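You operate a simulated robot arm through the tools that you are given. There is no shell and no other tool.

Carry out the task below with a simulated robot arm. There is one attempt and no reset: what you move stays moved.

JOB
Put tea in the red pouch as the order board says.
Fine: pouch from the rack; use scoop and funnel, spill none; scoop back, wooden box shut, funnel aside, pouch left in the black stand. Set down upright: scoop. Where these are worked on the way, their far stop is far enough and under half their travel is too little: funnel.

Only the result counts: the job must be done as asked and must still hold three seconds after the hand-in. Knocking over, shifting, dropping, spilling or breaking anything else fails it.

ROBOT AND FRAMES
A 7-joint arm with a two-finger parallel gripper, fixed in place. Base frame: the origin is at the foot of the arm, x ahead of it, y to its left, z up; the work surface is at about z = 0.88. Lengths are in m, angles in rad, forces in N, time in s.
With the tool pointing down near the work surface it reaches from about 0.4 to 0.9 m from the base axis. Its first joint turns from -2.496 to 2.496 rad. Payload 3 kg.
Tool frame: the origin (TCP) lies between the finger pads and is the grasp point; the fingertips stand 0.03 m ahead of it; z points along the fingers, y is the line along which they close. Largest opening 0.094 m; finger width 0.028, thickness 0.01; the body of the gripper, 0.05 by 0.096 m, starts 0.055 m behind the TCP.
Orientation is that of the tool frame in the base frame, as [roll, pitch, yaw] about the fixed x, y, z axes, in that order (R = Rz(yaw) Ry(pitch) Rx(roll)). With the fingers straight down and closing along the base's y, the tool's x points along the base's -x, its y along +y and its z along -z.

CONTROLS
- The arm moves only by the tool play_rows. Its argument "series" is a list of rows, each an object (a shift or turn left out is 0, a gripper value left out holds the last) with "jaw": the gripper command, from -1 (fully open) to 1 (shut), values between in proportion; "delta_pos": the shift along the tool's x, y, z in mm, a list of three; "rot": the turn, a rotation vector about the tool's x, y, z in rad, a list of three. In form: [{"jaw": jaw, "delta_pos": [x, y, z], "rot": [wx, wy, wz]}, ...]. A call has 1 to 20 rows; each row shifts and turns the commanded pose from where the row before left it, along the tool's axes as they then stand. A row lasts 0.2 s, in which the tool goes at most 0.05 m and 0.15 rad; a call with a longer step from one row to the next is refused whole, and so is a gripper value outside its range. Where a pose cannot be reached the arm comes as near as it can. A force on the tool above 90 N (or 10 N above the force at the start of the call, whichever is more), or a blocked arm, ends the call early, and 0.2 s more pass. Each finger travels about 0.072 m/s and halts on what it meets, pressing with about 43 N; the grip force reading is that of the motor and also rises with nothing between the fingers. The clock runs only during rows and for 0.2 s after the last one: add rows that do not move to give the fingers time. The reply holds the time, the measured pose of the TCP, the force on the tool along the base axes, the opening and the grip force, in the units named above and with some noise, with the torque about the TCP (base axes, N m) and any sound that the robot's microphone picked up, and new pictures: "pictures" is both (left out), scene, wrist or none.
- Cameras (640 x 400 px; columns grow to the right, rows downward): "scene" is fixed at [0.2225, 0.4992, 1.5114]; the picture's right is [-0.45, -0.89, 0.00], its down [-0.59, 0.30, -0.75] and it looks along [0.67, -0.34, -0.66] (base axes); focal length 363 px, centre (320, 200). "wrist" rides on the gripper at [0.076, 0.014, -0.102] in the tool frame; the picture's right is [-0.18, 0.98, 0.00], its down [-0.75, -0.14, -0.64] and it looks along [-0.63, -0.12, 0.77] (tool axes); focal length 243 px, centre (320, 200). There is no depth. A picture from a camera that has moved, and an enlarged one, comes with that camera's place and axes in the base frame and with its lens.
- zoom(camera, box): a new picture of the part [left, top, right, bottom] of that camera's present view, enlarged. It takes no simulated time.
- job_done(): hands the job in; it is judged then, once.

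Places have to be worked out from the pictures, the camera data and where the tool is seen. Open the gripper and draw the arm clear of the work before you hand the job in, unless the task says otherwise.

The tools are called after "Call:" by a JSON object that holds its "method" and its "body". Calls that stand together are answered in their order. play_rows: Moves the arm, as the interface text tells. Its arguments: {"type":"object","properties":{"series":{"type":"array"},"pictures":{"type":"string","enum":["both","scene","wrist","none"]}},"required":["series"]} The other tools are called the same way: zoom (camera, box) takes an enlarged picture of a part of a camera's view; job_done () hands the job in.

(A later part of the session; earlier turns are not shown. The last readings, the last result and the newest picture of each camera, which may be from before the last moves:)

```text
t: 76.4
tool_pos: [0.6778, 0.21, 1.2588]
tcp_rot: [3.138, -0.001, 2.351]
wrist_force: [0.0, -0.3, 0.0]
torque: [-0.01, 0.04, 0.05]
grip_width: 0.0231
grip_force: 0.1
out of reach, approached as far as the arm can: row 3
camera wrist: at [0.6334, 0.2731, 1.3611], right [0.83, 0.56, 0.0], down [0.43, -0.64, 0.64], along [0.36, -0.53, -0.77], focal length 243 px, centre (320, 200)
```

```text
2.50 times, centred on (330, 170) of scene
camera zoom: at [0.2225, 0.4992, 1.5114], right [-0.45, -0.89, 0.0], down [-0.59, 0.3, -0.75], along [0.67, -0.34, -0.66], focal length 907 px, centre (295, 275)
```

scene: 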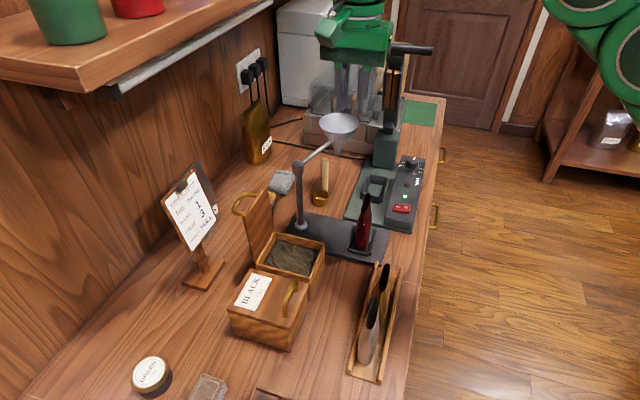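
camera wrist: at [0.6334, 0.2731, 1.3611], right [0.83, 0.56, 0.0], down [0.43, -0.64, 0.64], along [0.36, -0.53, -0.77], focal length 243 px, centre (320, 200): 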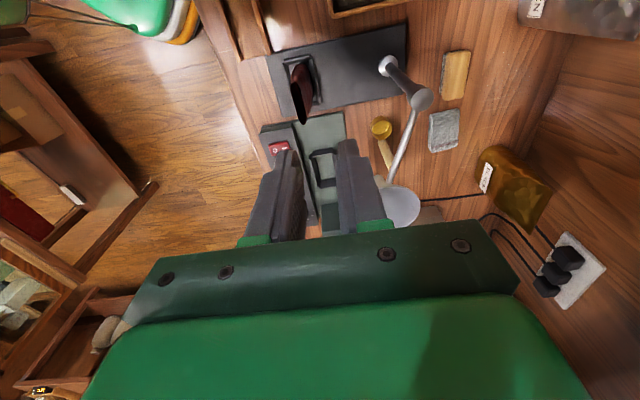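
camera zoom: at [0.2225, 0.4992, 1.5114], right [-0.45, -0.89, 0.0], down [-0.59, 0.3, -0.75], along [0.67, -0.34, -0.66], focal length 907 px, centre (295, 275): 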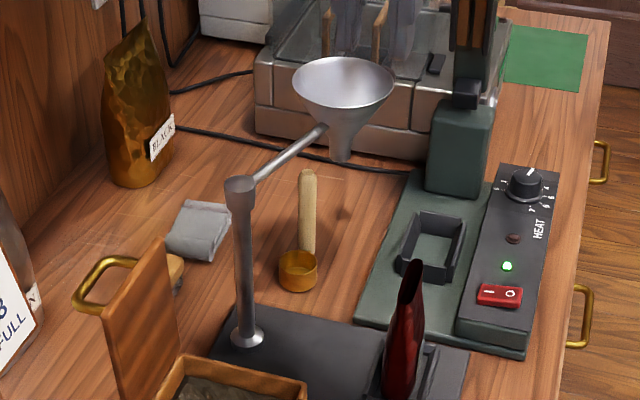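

Triangulated: post axis (0.778, 0.266), top z 1.079; funnel rod at z≈1.073 points at -61.5° and must swing clockwise about 74° to be over the pouch; funnel centre is ~0.147 from the post. To get behind the rod within reach I'll face forward (yaw 180°), close the fingers and lean the tool outward by 0.36 rad.

Call:
{"method": "play_rows", "body": {"series": [{"jaw": 1, "rot": [0, 0, -0.132]}, {"rot": [0, 0, -0.132]}, {"rot": [0, 0, -0.132]}, {"rot": [0, 0, -0.132]}, {"rot": [0, 0, -0.132]}, {"rot": [0, 0, -0.131]}, {"rot": [0, -0.12, 0]}, {"rot": [0, -0.12, 0]}, {"rot": [0, -0.12, 0]}, {}]}}

```text
t: 78.6
tool_pos: [0.6753, 0.209, 1.2613]
tcp_rot: [3.138, 0.363, -3.141]
wrist_force: [-0.9, -0.6, 0.3]
torque: [0.01, -0.04, -0.03]
grip_width: 0.0002
grip_force: 32.6
camera wrist: at [0.5675, 0.2227, 1.3288], right [0.17, 0.98, 0.07], down [0.48, -0.14, 0.87], along [0.86, -0.12, -0.49], focal length 243 px, centre (320, 200)
```

scene: 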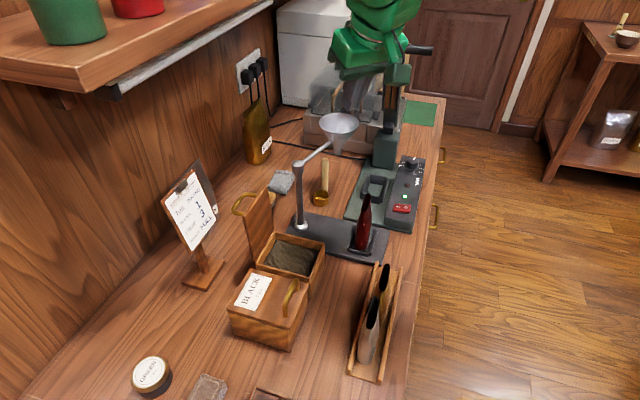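
wrist: 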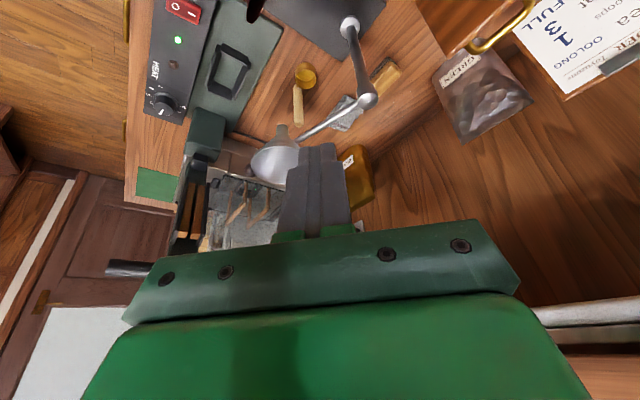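

The view confirms post and rod positions. I move to a pre-point above and behind the rod, keeping the lean.

Call:
{"method": "play_rows", "body": {"series": [{"jaw": 1, "delta_pos": [-22.9, 0, 37]}, {"delta_pos": [-22.9, 0, 37]}, {"delta_pos": [-22.9, 0, 37]}, {"delta_pos": [-22.9, 0, 37]}, {}]}}

Call:
{"method": "zoom", "body": {"camera": "wrist", "box": [220, 20, 420, 240]}}

Call:
{"method": "zoom", "body": {"camera": "scene", "box": [250, 70, 390, 220]}}

```text
t: 79.8
tool_pos: [0.8154, 0.2079, 1.1534]
tcp_rot: [3.141, 0.359, 3.142]
wrist_force: [0.5, 0.5, 0.6]
torque: [0.0, -0.01, 0.02]
grip_width: 0.0
grip_force: 33.3
camera wrist: at [0.7079, 0.2218, 1.2228], right [0.17, 0.98, 0.07], down [0.48, -0.14, 0.87], along [0.86, -0.12, -0.5], focal length 243 px, centre (320, 200)
```

scene: 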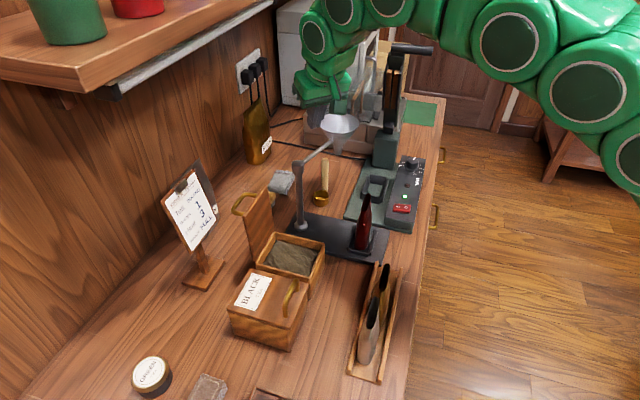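
wrist: 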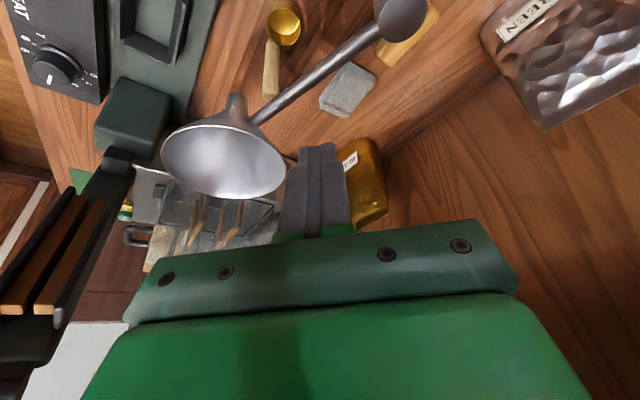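

```text
1.82 times, centred on (320, 130) of wrist
camera zoom: at [0.7079, 0.2218, 1.2228], right [0.17, 0.98, 0.07], down [0.48, -0.14, 0.87], along [0.86, -0.12, -0.5], focal length 441 px, centre (320, 327)
```

zoom: 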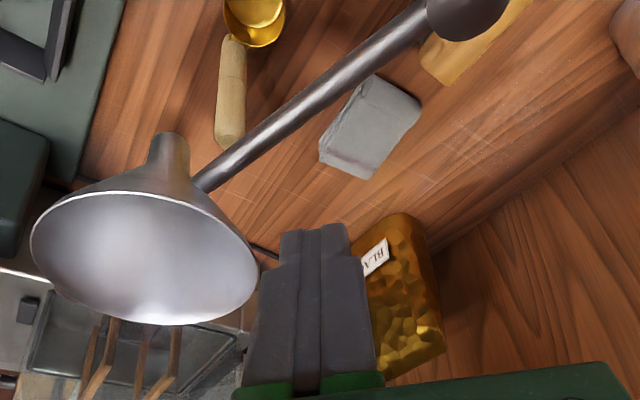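

```text
2.67 times, centred on (320, 145) of scene
camera zoom: at [0.2225, 0.4992, 1.5114], right [-0.45, -0.89, 0.0], down [-0.59, 0.3, -0.75], along [0.67, -0.34, -0.66], focal length 968 px, centre (320, 347)
```

zoom: 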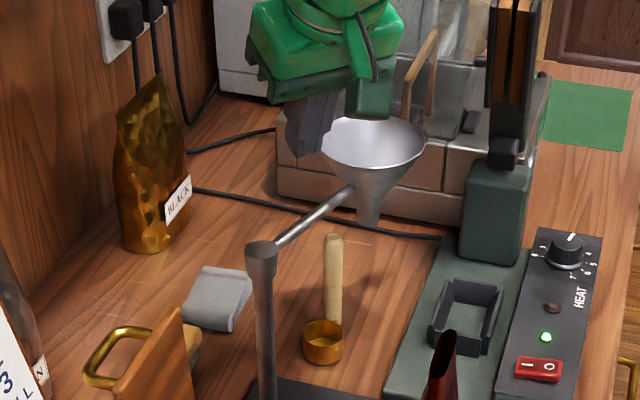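

The path behind the rod is clear. I slide the closed fingers down along their axis by 80 mm to sit behind the rod.

Call:
{"method": "play_rows", "body": {"series": [{"jaw": 1, "delta_pos": [0, 0, 30]}, {"delta_pos": [0, 0, 25]}, {"delta_pos": [0, 0, 23]}, {}]}}

Call:
{"method": "zoom", "body": {"camera": "wrist", "box": [220, 20, 420, 240]}}

Call:
{"method": "zoom", "body": {"camera": "scene", "box": [250, 70, 390, 220]}}

```text
t: 80.8
tool_pos: [0.8434, 0.209, 1.0826]
tcp_rot: [3.138, 0.361, 3.14]
wrist_force: [0.3, 0.8, -0.4]
torque: [0.02, 0.0, -0.04]
grip_width: 0.0
grip_force: 33.1
camera wrist: at [0.7345, 0.2224, 1.1501], right [0.17, 0.98, 0.07], down [0.48, -0.14, 0.87], along [0.86, -0.12, -0.49], focal length 243 px, centre (320, 200)
```

scene: 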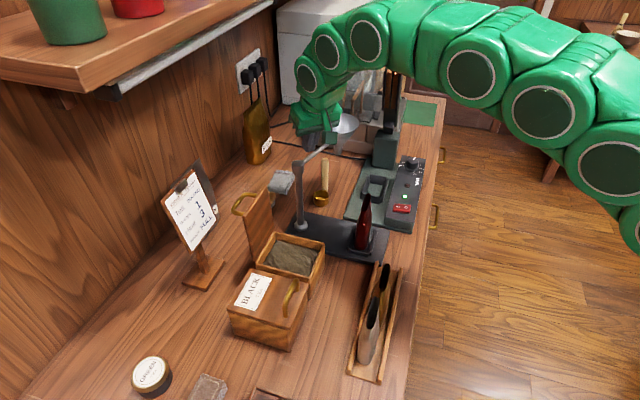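
wrist: 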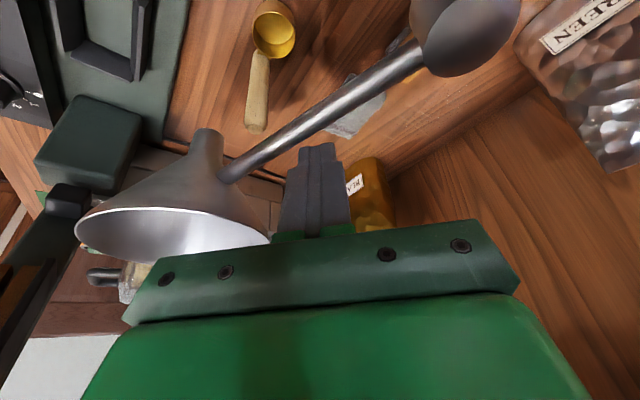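

```text
1.82 times, centred on (320, 130) of wrist
camera zoom: at [0.7345, 0.2224, 1.1501], right [0.17, 0.98, 0.07], down [0.48, -0.14, 0.87], along [0.86, -0.12, -0.49], focal length 441 px, centre (320, 327)
```

zoom: 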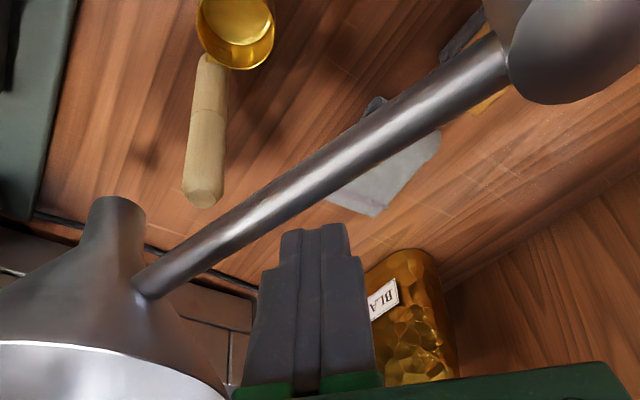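

```text
2.67 times, centred on (320, 145) of scene
camera zoom: at [0.2225, 0.4992, 1.5114], right [-0.45, -0.89, 0.0], down [-0.59, 0.3, -0.75], along [0.67, -0.34, -0.66], focal length 968 px, centre (320, 347)
```

zoom: 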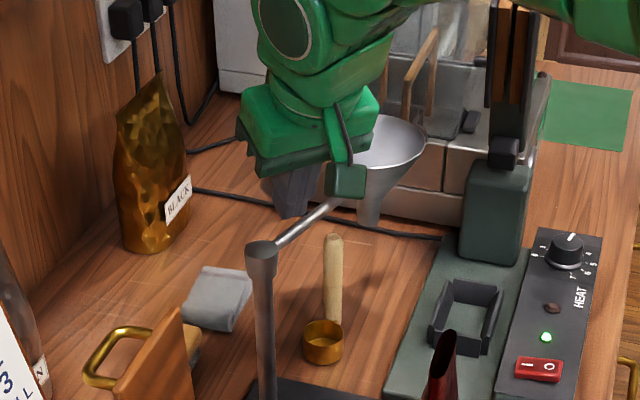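

The fingers sit behind the rod. I pull it clockwise slowly, first to about -95°.

Call:
{"method": "play_rows", "body": {"series": [{"jaw": 1, "delta_pos": [8, -0.9, -3]}, {"delta_pos": [8, -0.9, -3]}, {"delta_pos": [8, -0.9, -3]}, {"delta_pos": [8, -0.9, -3]}, {"delta_pos": [7.9, -3, -3]}, {"delta_pos": [7.9, -3, -3]}, {}]}}

Call:
{"method": "zoom", "body": {"camera": "scene", "box": [270, 90, 410, 250]}}

```text
t: 82.4
tool_pos: [0.7897, 0.1997, 1.0794]
tcp_rot: [3.138, 0.359, 3.141]
wrist_force: [-0.7, 0.3, -0.2]
torque: [0.01, -0.03, -0.01]
grip_width: 0.0
grip_force: 32.8
camera wrist: at [0.6814, 0.2132, 1.149], right [0.17, 0.98, 0.07], down [0.48, -0.14, 0.87], along [0.86, -0.12, -0.5], focal length 243 px, centre (320, 200)
```

scene: 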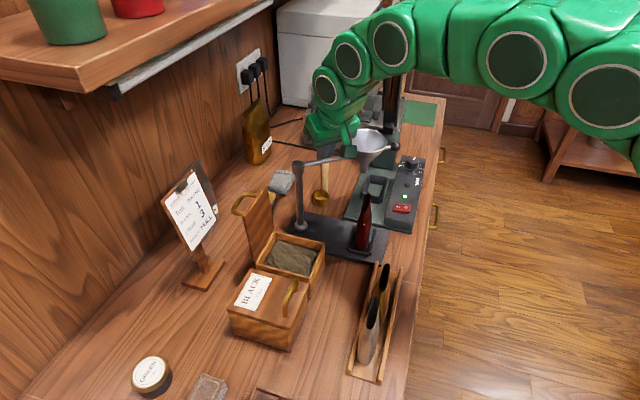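
wrist: 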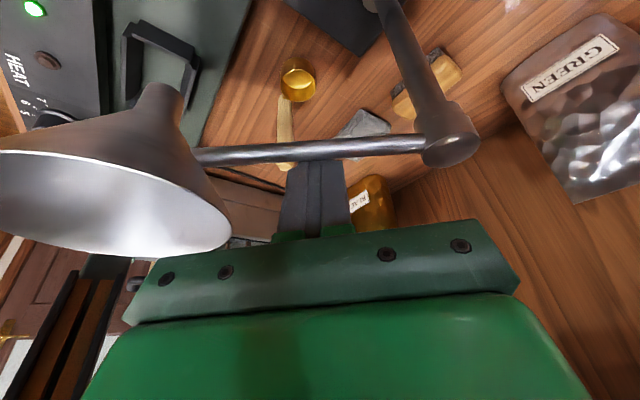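

```text
2.50 times, centred on (340, 170) of scene
camera zoom: at [0.2225, 0.4992, 1.5114], right [-0.45, -0.89, 0.0], down [-0.59, 0.3, -0.75], along [0.67, -0.34, -0.66], focal length 907 px, centre (270, 275)
```

zoom: 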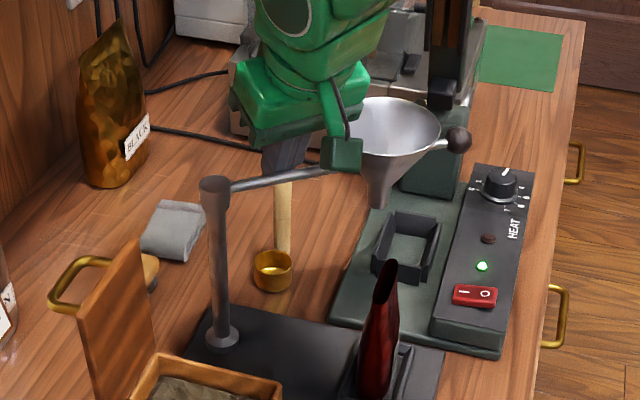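

The funnel swings easily. I continue toward the pouch.

Call:
{"method": "play_rows", "body": {"series": [{"jaw": 1, "delta_pos": [8.2, -0.7, -3.1]}, {"delta_pos": [8.2, -0.7, -3.1]}, {"delta_pos": [8.2, 1.6, -3.1]}, {"delta_pos": [8.2, 1.6, -3.1]}, {}]}}

Call:
{"method": "zoom", "body": {"camera": "scene", "box": [270, 110, 410, 270]}}

```text
t: 83.6
tool_pos: [0.7547, 0.2013, 1.0806]
tcp_rot: [3.14, 0.36, 3.14]
wrist_force: [-0.4, 0.1, -0.2]
torque: [-0.01, 0.0, -0.04]
grip_width: 0.0
grip_force: 33.0
camera wrist: at [0.6466, 0.2156, 1.1504], right [0.17, 0.98, 0.07], down [0.48, -0.14, 0.87], along [0.86, -0.12, -0.5], focal length 243 px, centre (320, 200)
```

scene: 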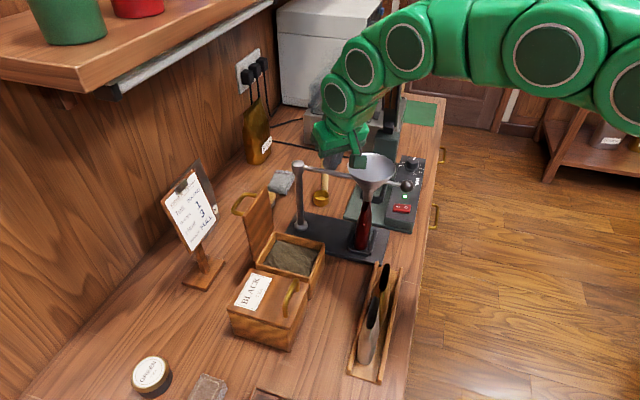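
wrist: 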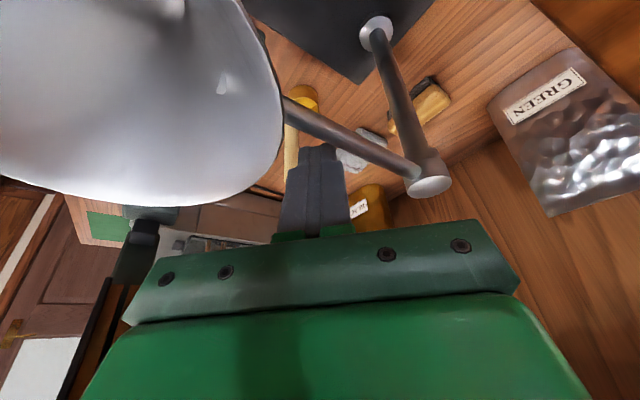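

```text
2.50 times, centred on (340, 190) of scene
camera zoom: at [0.2225, 0.4992, 1.5114], right [-0.45, -0.89, 0.0], down [-0.59, 0.3, -0.75], along [0.67, -0.34, -0.66], focal length 907 px, centre (270, 225)
```

zoom: 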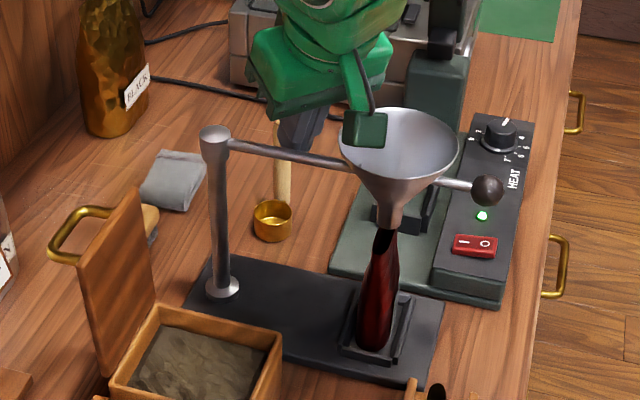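

Nearly over the pouch. I continue in small steps until the far stop.

Call:
{"method": "play_rows", "body": {"series": [{"jaw": 1, "delta_pos": [5.6, 2.5, -2.1]}, {"delta_pos": [5.6, 2.6, -2.1]}, {}]}}

Call:
{"method": "zoom", "body": {"camera": "scene", "box": [290, 130, 410, 270]}}

```text
t: 84.4
tool_pos: [0.7447, 0.2059, 1.0831]
tcp_rot: [3.138, 0.366, 3.138]
wrist_force: [84.9, -26.2, -2.8]
torque: [-0.37, -1.16, -0.52]
grip_width: 0.0001
grip_force: 33.0
camera wrist: at [0.6376, 0.2195, 1.1511], right [0.17, 0.98, 0.07], down [0.47, -0.14, 0.87], along [0.86, -0.12, -0.49], focal length 243 px, centre (320, 200)
```

scene: 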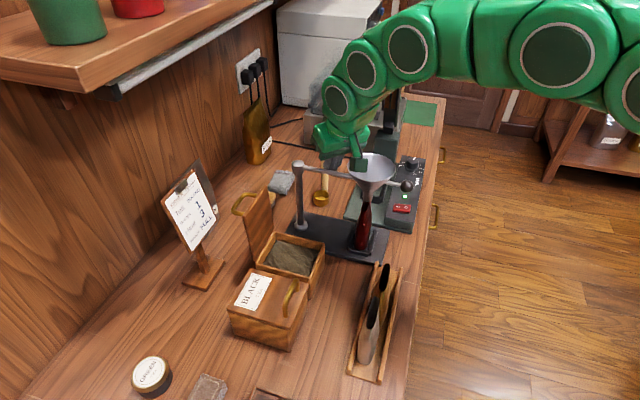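
wrist: 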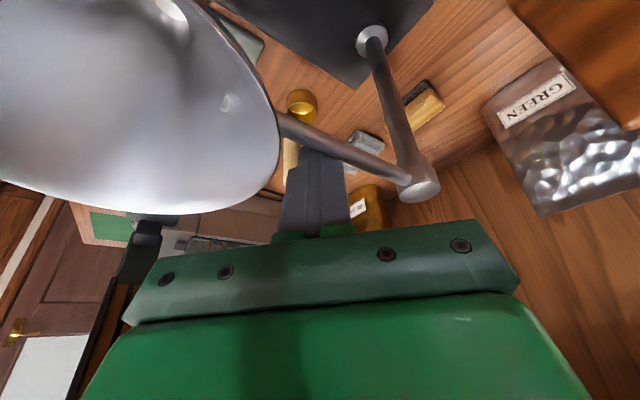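

```text
2.86 times, centred on (350, 200) of scene
camera zoom: at [0.2225, 0.4992, 1.5114], right [-0.45, -0.89, 0.0], down [-0.59, 0.3, -0.75], along [0.67, -0.34, -0.66], focal length 1037 px, centre (234, 200)
```

zoom: 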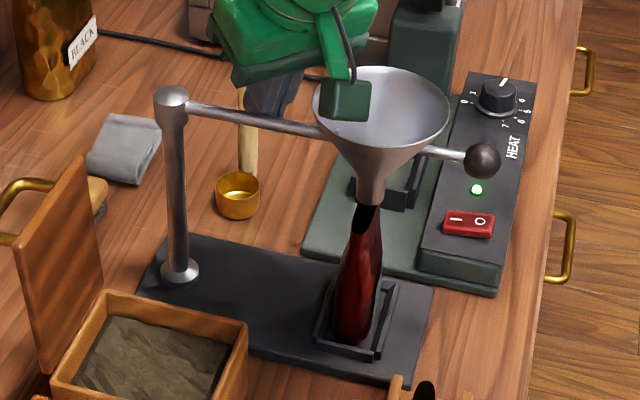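

The rod is against its far stop (85 N), funnel centred over the pouch. I back off, then withdraw along the finger axis.

Call:
{"method": "play_rows", "body": {"series": [{"jaw": 1, "delta_pos": [-5.6, -2.6, 2.1]}, {"delta_pos": [-12, -3, 4.5]}, {"delta_pos": [0, 0, -25]}, {"delta_pos": [0, 0, -40]}, {"delta_pos": [0, 0, -40]}, {}]}}

Call:
{"method": "zoom", "body": {"camera": "scene", "box": [290, 130, 410, 270]}}

Call:
{"method": "zoom", "body": {"camera": "wrist", "box": [180, 0, 460, 240]}}

```text
t: 85.8
tool_pos: [0.7244, 0.2018, 1.1796]
tcp_rot: [3.138, 0.359, 3.138]
wrist_force: [-0.3, -1.0, -0.5]
torque: [-0.04, 0.0, -0.03]
grip_width: 0.0
grip_force: 33.1
camera wrist: at [0.6166, 0.2151, 1.2487], right [0.17, 0.98, 0.07], down [0.48, -0.14, 0.87], along [0.86, -0.12, -0.5], focal length 243 px, centre (320, 200)
```

scene: 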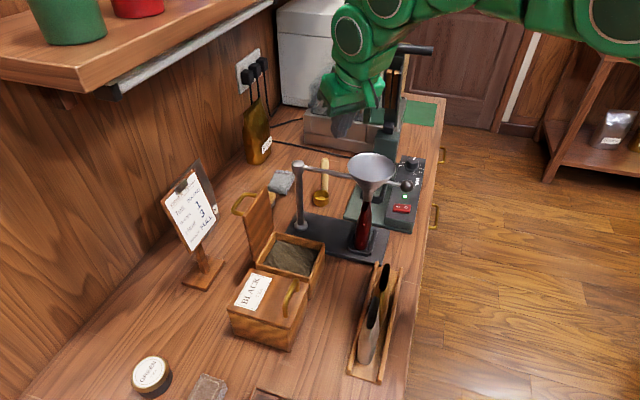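
wrist: 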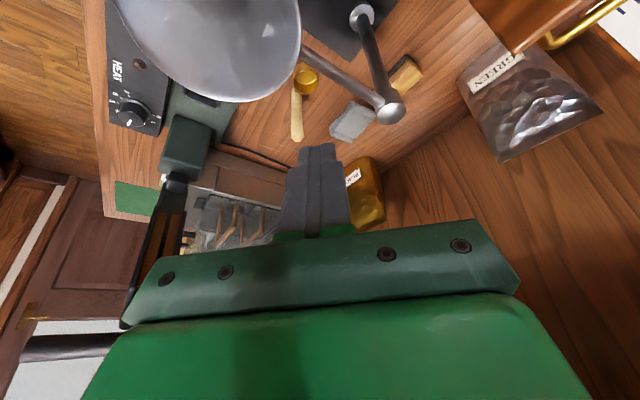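

```text
2.86 times, centred on (350, 200) of scene
camera zoom: at [0.2225, 0.4992, 1.5114], right [-0.45, -0.89, 0.0], down [-0.59, 0.3, -0.75], along [0.67, -0.34, -0.66], focal length 1037 px, centre (234, 200)
```

zoom: 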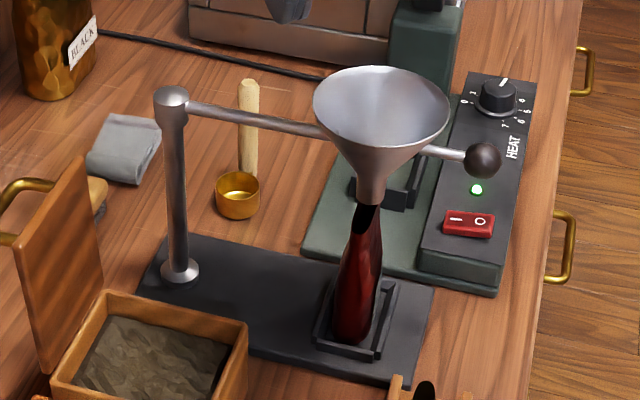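

```text
1.67 times, centred on (320, 120) of wrist
camera zoom: at [0.6166, 0.2151, 1.2487], right [0.17, 0.98, 0.07], down [0.48, -0.14, 0.87], along [0.86, -0.12, -0.5], focal length 404 px, centre (320, 333)
```

zoom: 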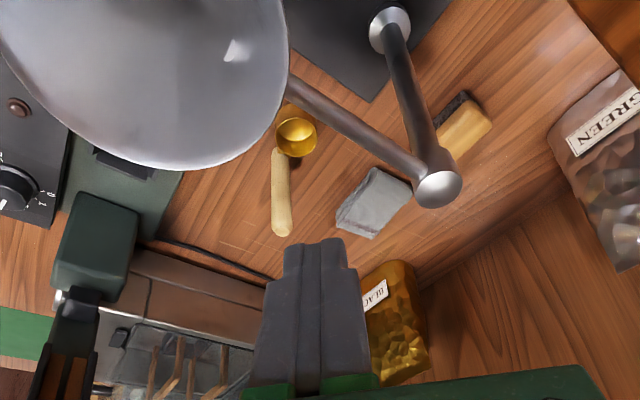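

The funnel rests over the pouch and the stand hasn't moved. Scoop handle: base (0.853, 0.156, 0.91), top about (0.857, 0.157, 1.01), cup on its +y side. I open the fingers and move toward it, still leaning.

Call:
{"method": "play_rows", "body": {"series": [{"jaw": -0.1, "delta_pos": [-27.1, -14.9, 27.9]}, {"delta_pos": [-27.1, -14.9, 27.9]}, {"delta_pos": [-27.1, -14.9, 27.9]}, {}]}}

Call:
{"method": "zoom", "body": {"camera": "wrist", "box": [220, 0, 420, 240]}}

```text
t: 86.8
tool_pos: [0.8288, 0.158, 1.1299]
tcp_rot: [3.139, 0.361, 3.14]
wrist_force: [-0.3, 0.2, 0.0]
torque: [0.01, 0.01, -0.03]
grip_width: 0.0517
grip_force: 0.1
camera wrist: at [0.7211, 0.1713, 1.1981], right [0.17, 0.98, 0.07], down [0.48, -0.14, 0.87], along [0.86, -0.12, -0.5], focal length 243 px, centre (320, 200)
```

scene: 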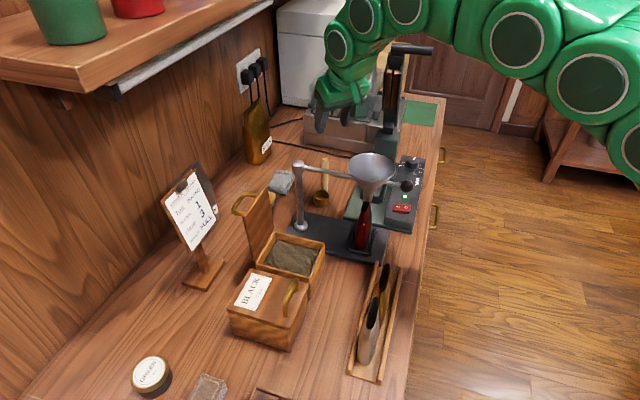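
wrist: 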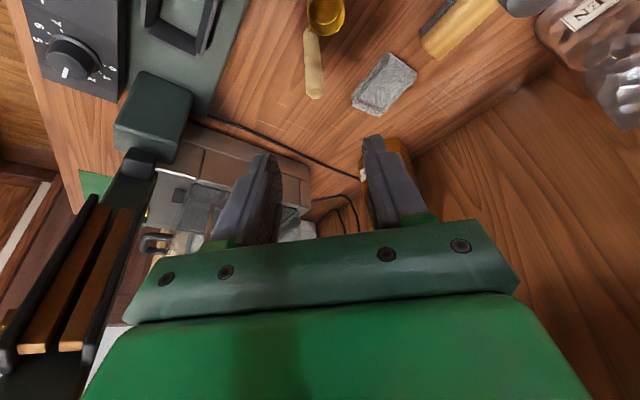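

```text
1.67 times, centred on (320, 120) of wrist
camera zoom: at [0.7211, 0.1713, 1.1981], right [0.17, 0.98, 0.07], down [0.48, -0.14, 0.87], along [0.86, -0.12, -0.5], focal length 404 px, centre (320, 333)
```

zoom: 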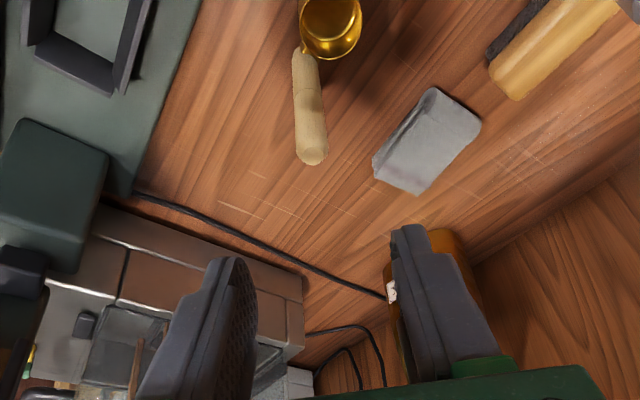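

The handle is upright at (0.856, 0.1555), top z 1.016. I straighten the tool while descending to just above it.

Call:
{"method": "play_rows", "body": {"series": [{"jaw": -0.1, "delta_pos": [0.8, -1, 27.4], "rot": [0, 0.12, 0]}, {"delta_pos": [-2.5, -1, 27.3], "rot": [0, 0.12, 0]}, {"delta_pos": [-5.8, -0.5, 24.9], "rot": [0, 0.12, 0]}, {}]}}

Call:
{"method": "zoom", "body": {"camera": "wrist", "box": [220, 40, 420, 240]}}

Call:
{"method": "zoom", "body": {"camera": "scene", "box": [270, 90, 410, 250]}}

```text
t: 87.8
tool_pos: [0.8551, 0.1548, 1.0524]
tcp_rot: [3.141, 0.0, 3.141]
wrist_force: [-0.3, -0.3, 0.0]
torque: [-0.04, -0.02, 0.0]
grip_width: 0.0516
grip_force: 0.1
camera wrist: at [0.7786, 0.168, 1.1551], right [0.18, 0.98, 0.0], down [0.75, -0.14, 0.64], along [0.63, -0.12, -0.77], focal length 243 px, centre (320, 200)
```

scene: 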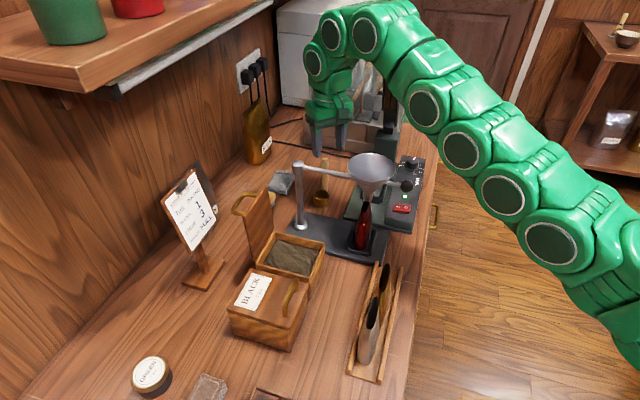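
wrist: 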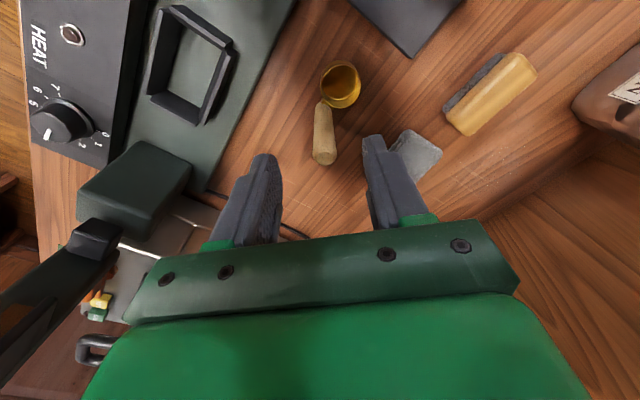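

```text
2.00 times, centred on (320, 140) of wrist
camera zoom: at [0.7786, 0.168, 1.1551], right [0.18, 0.98, 0.0], down [0.75, -0.14, 0.64], along [0.63, -0.12, -0.77], focal length 485 px, centre (320, 320)
```

zoom: 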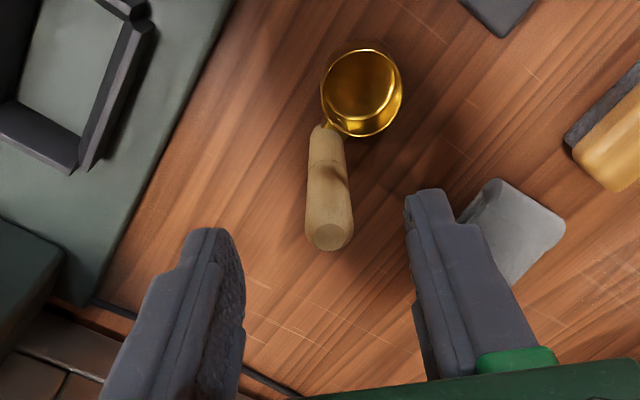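

```text
2.50 times, centred on (340, 170) of scene
camera zoom: at [0.2225, 0.4992, 1.5114], right [-0.45, -0.89, 0.0], down [-0.59, 0.3, -0.75], along [0.67, -0.34, -0.66], focal length 907 px, centre (270, 275)
```

zoom: 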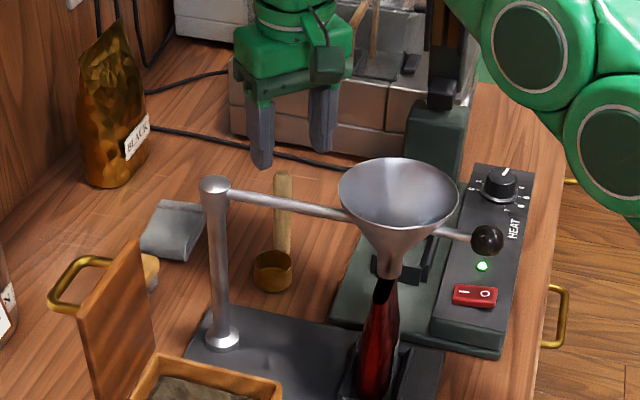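

The handle is 4 mm farther out and 2 mm to +y. I correct, descend around it to z≈0.975 and grip.

Call:
{"method": "play_rows", "body": {"series": [{"jaw": -0.1, "delta_pos": [-4, 2, 15]}, {"delta_pos": [0, 0, 32]}, {"delta_pos": [0, 0, 30]}, {}, {"jaw": 0.4}, {"jaw": 1}, {"jaw": 1}, {"jaw": 1}]}}

Call:
{"method": "zoom", "body": {"camera": "wrist", "box": [220, 40, 420, 240]}}

Call:
{"method": "zoom", "body": {"camera": "scene", "box": [270, 90, 410, 250]}}

```text
t: 89.6
tool_pos: [0.8596, 0.1552, 0.9763]
tcp_rot: [3.139, 0.0, -3.141]
wrist_force: [0.1, 0.2, -0.8]
torque: [0.01, -0.01, 0.02]
grip_width: 0.0217
grip_force: 43.1
camera wrist: at [0.7838, 0.1697, 1.078], right [0.18, 0.98, 0.0], down [0.75, -0.14, 0.64], along [0.63, -0.12, -0.77], focal length 243 px, centre (320, 200)
```

scene: 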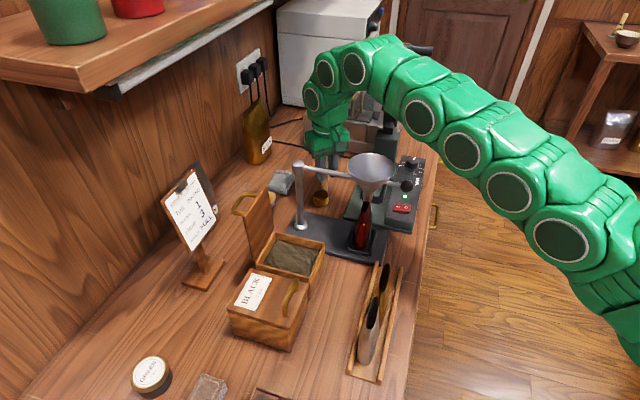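
wrist: 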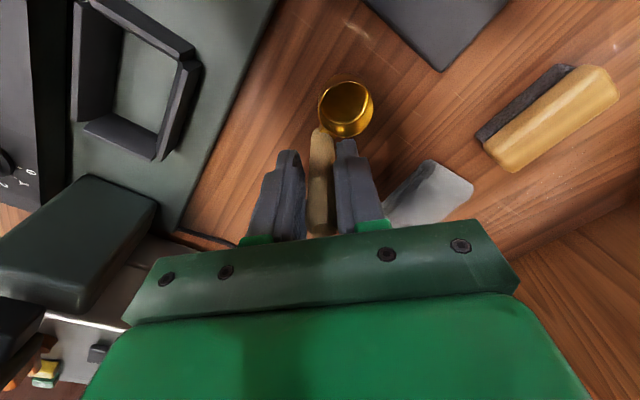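

```text
2.00 times, centred on (320, 140) of wrist
camera zoom: at [0.7838, 0.1697, 1.078], right [0.18, 0.98, 0.0], down [0.75, -0.14, 0.64], along [0.63, -0.12, -0.77], focal length 485 px, centre (320, 320)
```

zoom: 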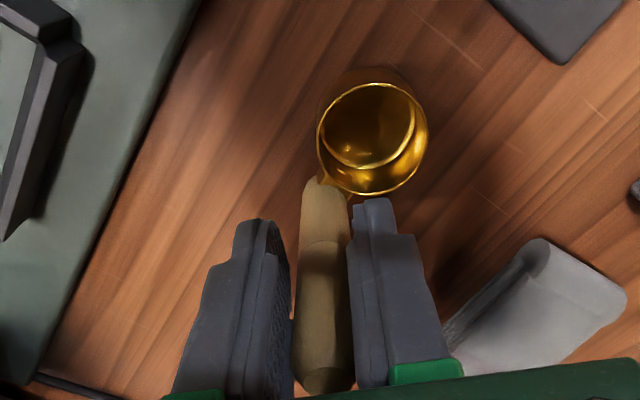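

```text
2.50 times, centred on (340, 170) of scene
camera zoom: at [0.2225, 0.4992, 1.5114], right [-0.45, -0.89, 0.0], down [-0.59, 0.3, -0.75], along [0.67, -0.34, -0.66], focal length 907 px, centre (270, 275)
```

zoom: 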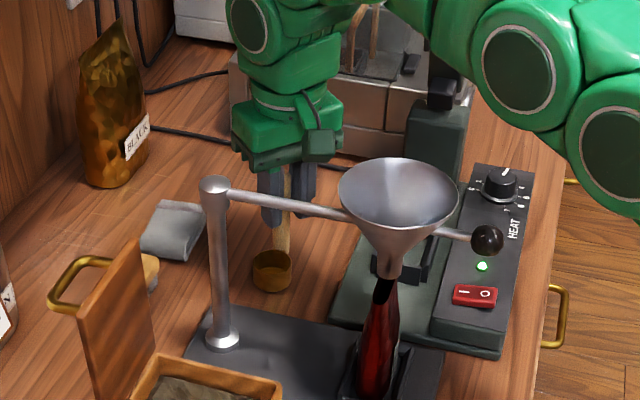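

The handle is held. I lift straight up, then carry the empty scoop toward the robot between the funnel and the sealer's lever, rising on the way.

Call:
{"method": "play_rows", "body": {"series": [{"jaw": 1, "delta_pos": [0, 0, -20]}, {"delta_pos": [0, 0, -30]}, {"delta_pos": [0, 0, -16]}, {"delta_pos": [25, -26, -14]}, {"delta_pos": [25, -26, -15]}, {"delta_pos": [25, -26, -15]}, {"delta_pos": [25, -26, -15]}, {}]}}

Call:
{"method": "zoom", "body": {"camera": "wrist", "box": [220, 40, 420, 240]}}

Call:
{"method": "zoom", "body": {"camera": "scene", "box": [290, 110, 440, 280]}}

```text
t: 91.4
tool_pos: [0.7595, 0.052, 1.1028]
tcp_rot: [3.139, 0.001, -3.14]
wrist_force: [1.2, -0.1, -0.4]
torque: [-0.04, -0.02, 0.0]
grip_width: 0.0218
grip_force: 43.3
camera wrist: at [0.6831, 0.0648, 1.2043], right [0.18, 0.98, 0.0], down [0.75, -0.14, 0.64], along [0.63, -0.12, -0.77], focal length 243 px, centre (320, 200)
```

scene: 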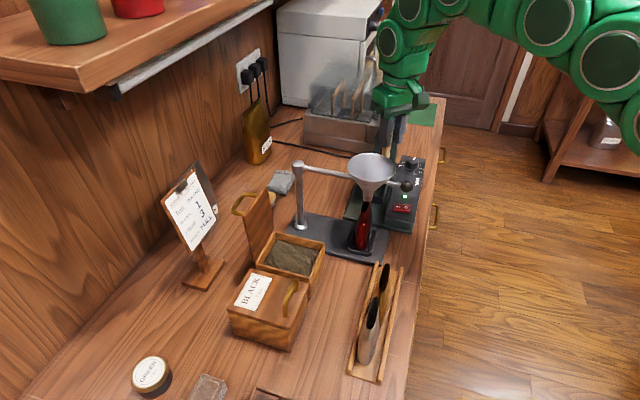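
wrist: 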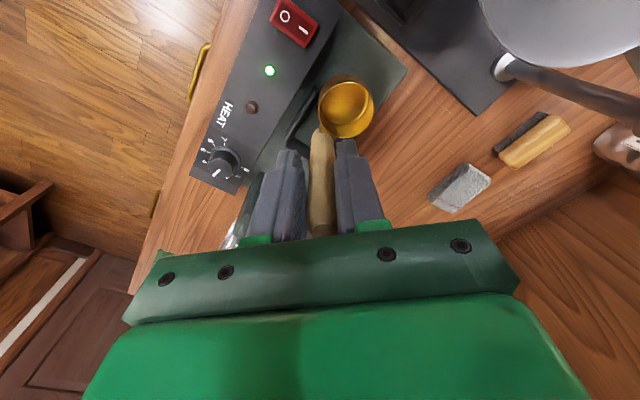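

```text
2.00 times, centred on (320, 140) of wrist
camera zoom: at [0.6831, 0.0648, 1.2043], right [0.18, 0.98, 0.0], down [0.75, -0.14, 0.64], along [0.63, -0.12, -0.77], focal length 485 px, centre (320, 320)
```

zoom: 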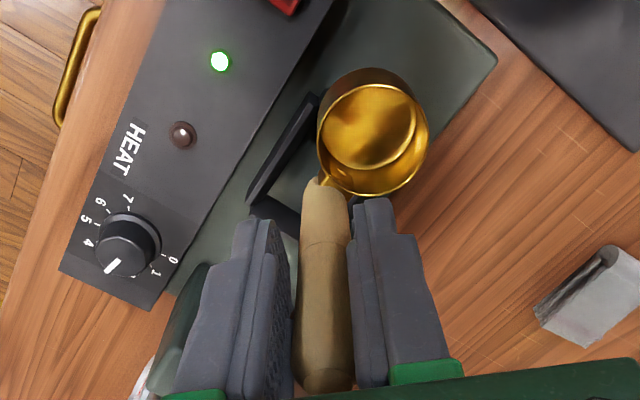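

```text
2.35 times, centred on (365, 195) of scene
camera zoom: at [0.2225, 0.4992, 1.5114], right [-0.45, -0.89, 0.0], down [-0.59, 0.3, -0.75], along [0.67, -0.34, -0.66], focal length 854 px, centre (214, 212)
```

zoom: 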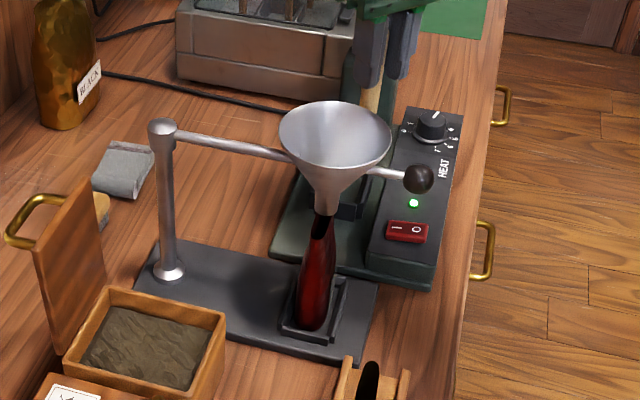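

The scoop hangs upright in the grip. I carry it around the front of the funnel, rising, to the front of the open box.

Call:
{"method": "play_rows", "body": {"series": [{"jaw": 1, "delta_pos": [30, -13, -24]}, {"delta_pos": [30, -13, -24]}, {"delta_pos": [30, -13, -24]}, {"delta_pos": [30, -13, -24]}, {"delta_pos": [30, 30, -10]}, {"delta_pos": [30, 30, -10]}, {"delta_pos": [30, 30, -10]}, {"delta_pos": [30, 30, -10]}, {"delta_pos": [-15, 40, 5]}, {"delta_pos": [-15, 40, 5]}, {"delta_pos": [-15, 40, 5]}, {}]}}

Call:
{"method": "zoom", "body": {"camera": "wrist", "box": [260, 0, 540, 240]}}

Call:
{"method": "zoom", "body": {"camera": "scene", "box": [230, 170, 370, 310]}}

```text
t: 94.0
tool_pos: [0.5652, 0.2405, 1.2259]
tcp_rot: [3.138, 0.0, 3.141]
wrist_force: [0.3, -1.3, -1.8]
torque: [-0.03, 0.01, -0.01]
grip_width: 0.0219
grip_force: 42.7
camera wrist: at [0.4885, 0.2532, 1.3289], right [0.18, 0.98, 0.0], down [0.75, -0.14, 0.64], along [0.63, -0.12, -0.77], focal length 243 px, centre (320, 200)
```

scene: 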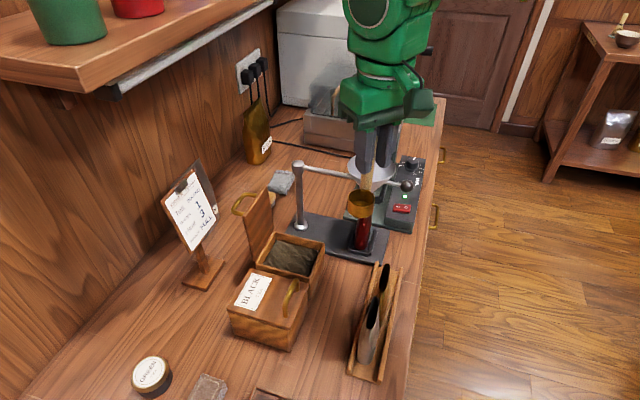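
wrist: 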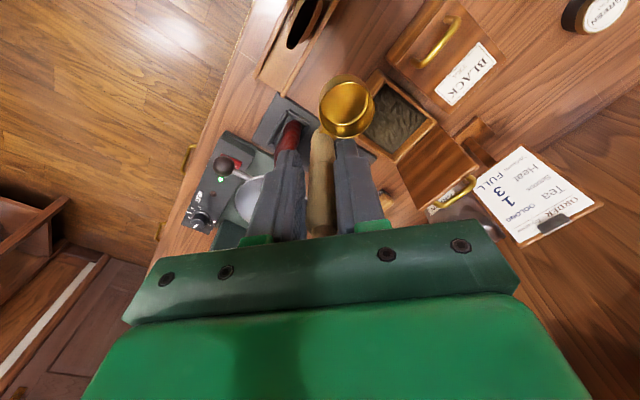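

```text
1.67 times, centred on (400, 120) of wrist
camera zoom: at [0.4885, 0.2532, 1.3289], right [0.18, 0.98, 0.0], down [0.75, -0.14, 0.64], along [0.63, -0.12, -0.77], focal length 404 px, centre (187, 333)
```

zoom: 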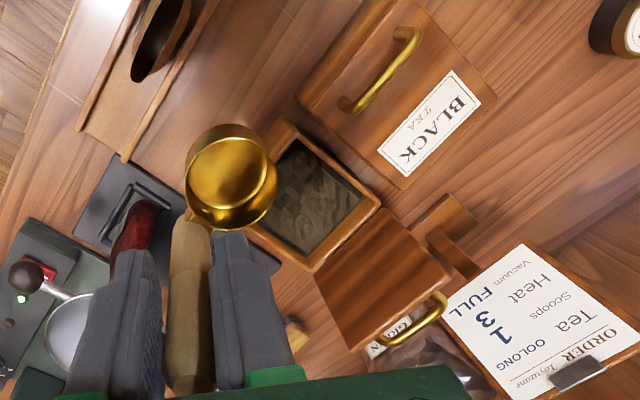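

```text
2.86 times, centred on (300, 240) of scene
camera zoom: at [0.2225, 0.4992, 1.5114], right [-0.45, -0.89, 0.0], down [-0.59, 0.3, -0.75], along [0.67, -0.34, -0.66], focal length 1037 px, centre (377, 86)
```

zoom: 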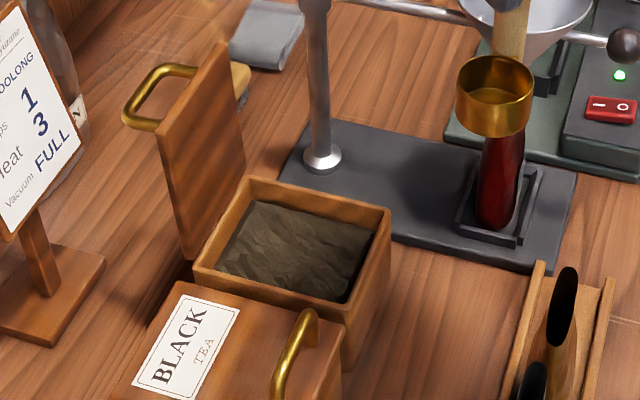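

Tea fills the box to about z 0.942 (rim ≈0.955), box interior centred near (0.665, 0.339). I bring the scoop over the box and tilt it 0.3 rad, then check before dipping.

Call:
{"method": "play_rows", "body": {"series": [{"jaw": 1, "delta_pos": [-26.8, 19.3, 8]}, {"delta_pos": [-26.8, 19.3, 8]}, {"delta_pos": [-26.8, 19.3, 10]}, {"delta_pos": [-26.8, 19.3, 10]}, {"rot": [0, -0.1, 0]}, {"rot": [0, -0.1, 0]}, {"rot": [0, -0.1, 0]}, {}]}}

Call:
{"method": "zoom", "body": {"camera": "wrist", "box": [220, 0, 460, 240]}}

Call:
{"method": "zoom", "body": {"camera": "scene", "box": [230, 160, 350, 310]}}

```text
t: 95.8
tool_pos: [0.6728, 0.3165, 1.1866]
tcp_rot: [3.137, 0.303, 3.141]
wrist_force: [-0.2, 0.0, -1.0]
torque: [0.0, -0.02, -0.02]
grip_width: 0.0217
grip_force: 42.6
camera wrist: at [0.5691, 0.3305, 1.2611], right [0.18, 0.98, 0.06], down [0.53, -0.14, 0.84], along [0.83, -0.12, -0.55], focal length 243 px, centre (320, 200)
```

scene: 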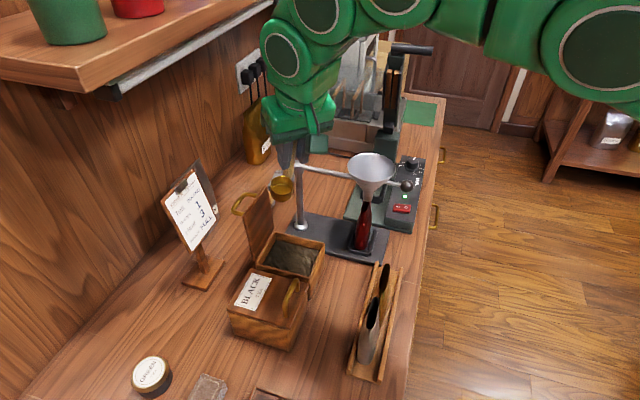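
wrist: 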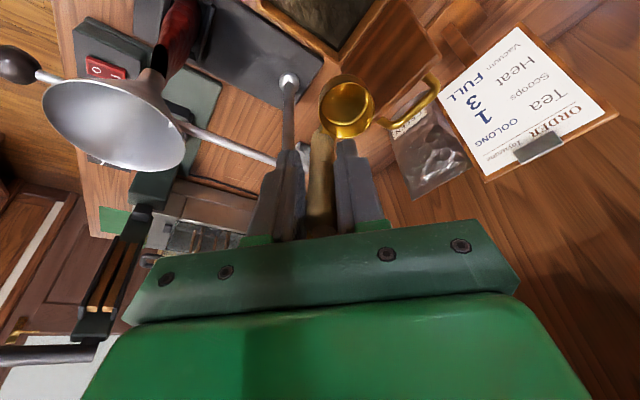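

```text
1.67 times, centred on (340, 120) of wrist
camera zoom: at [0.5691, 0.3305, 1.2611], right [0.18, 0.98, 0.06], down [0.53, -0.14, 0.84], along [0.83, -0.12, -0.55], focal length 404 px, centre (287, 333)
```

zoom: 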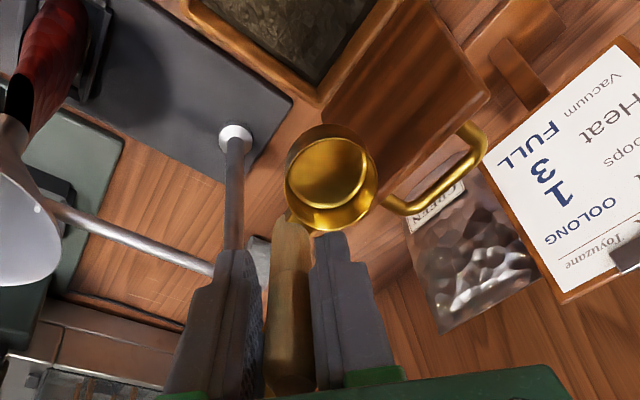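

```text
2.67 times, centred on (290, 235) of scene
camera zoom: at [0.2225, 0.4992, 1.5114], right [-0.45, -0.89, 0.0], down [-0.59, 0.3, -0.75], along [0.67, -0.34, -0.66], focal length 968 px, centre (400, 107)
```

zoom: 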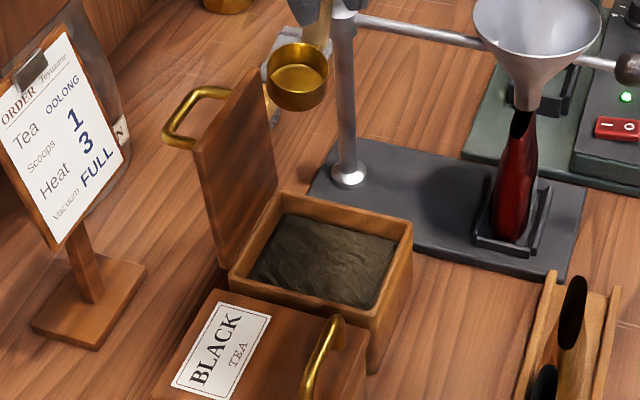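

The cup is lined up over the tea. I lower it most of the way and check once more.

Call:
{"method": "play_rows", "body": {"series": [{"jaw": 1, "delta_pos": [8.9, 0, 28.7]}, {"delta_pos": [8.9, 0, 28.7]}, {"delta_pos": [8.9, 0, 28.7]}, {"delta_pos": [8.9, 0, 28.7]}, {"delta_pos": [6, 0, 19]}, {}]}}

Call:
{"method": "zoom", "body": {"camera": "wrist", "box": [220, 0, 460, 240]}}

Call:
{"method": "zoom", "body": {"camera": "scene", "box": [230, 160, 350, 310]}}

```text
t: 97.2
tool_pos: [0.6711, 0.3154, 1.0468]
tcp_rot: [3.14, 0.3, -3.14]
wrist_force: [0.1, 0.1, -0.4]
torque: [-0.01, -0.01, -0.05]
grip_width: 0.0218
grip_force: 43.3
camera wrist: at [0.5683, 0.3299, 1.1216], right [0.18, 0.98, 0.06], down [0.53, -0.14, 0.84], along [0.83, -0.12, -0.55], focal length 243 px, centre (320, 200)
```

scene: 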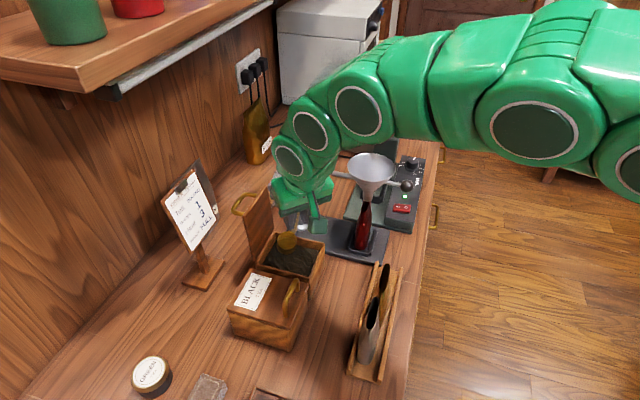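
wrist: 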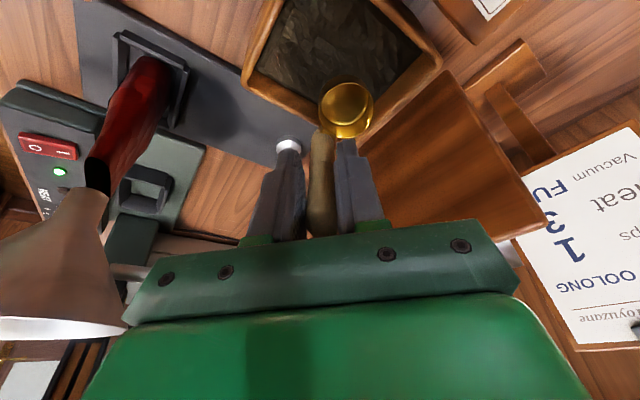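

```text
1.67 times, centred on (340, 120) of wrist
camera zoom: at [0.5683, 0.3299, 1.1216], right [0.18, 0.98, 0.06], down [0.53, -0.14, 0.84], along [0.83, -0.12, -0.55], focal length 404 px, centre (287, 333)
```

zoom: 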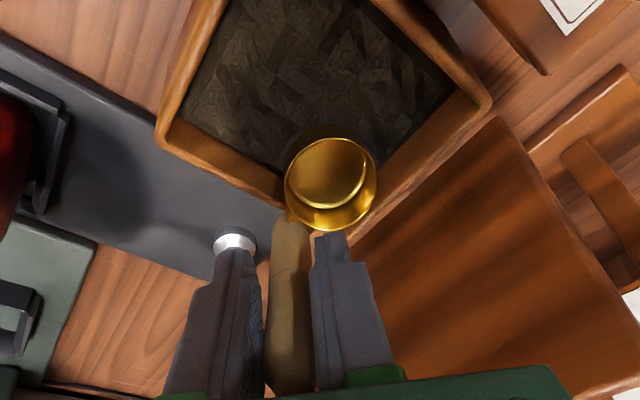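

```text
2.67 times, centred on (290, 235) of scene
camera zoom: at [0.2225, 0.4992, 1.5114], right [-0.45, -0.89, 0.0], down [-0.59, 0.3, -0.75], along [0.67, -0.34, -0.66], focal length 968 px, centre (400, 107)
```

zoom: 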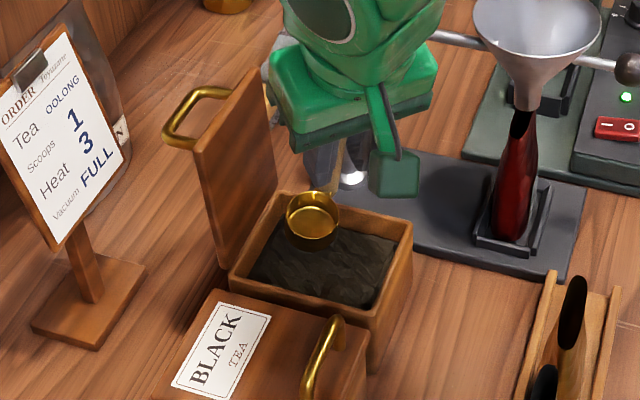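

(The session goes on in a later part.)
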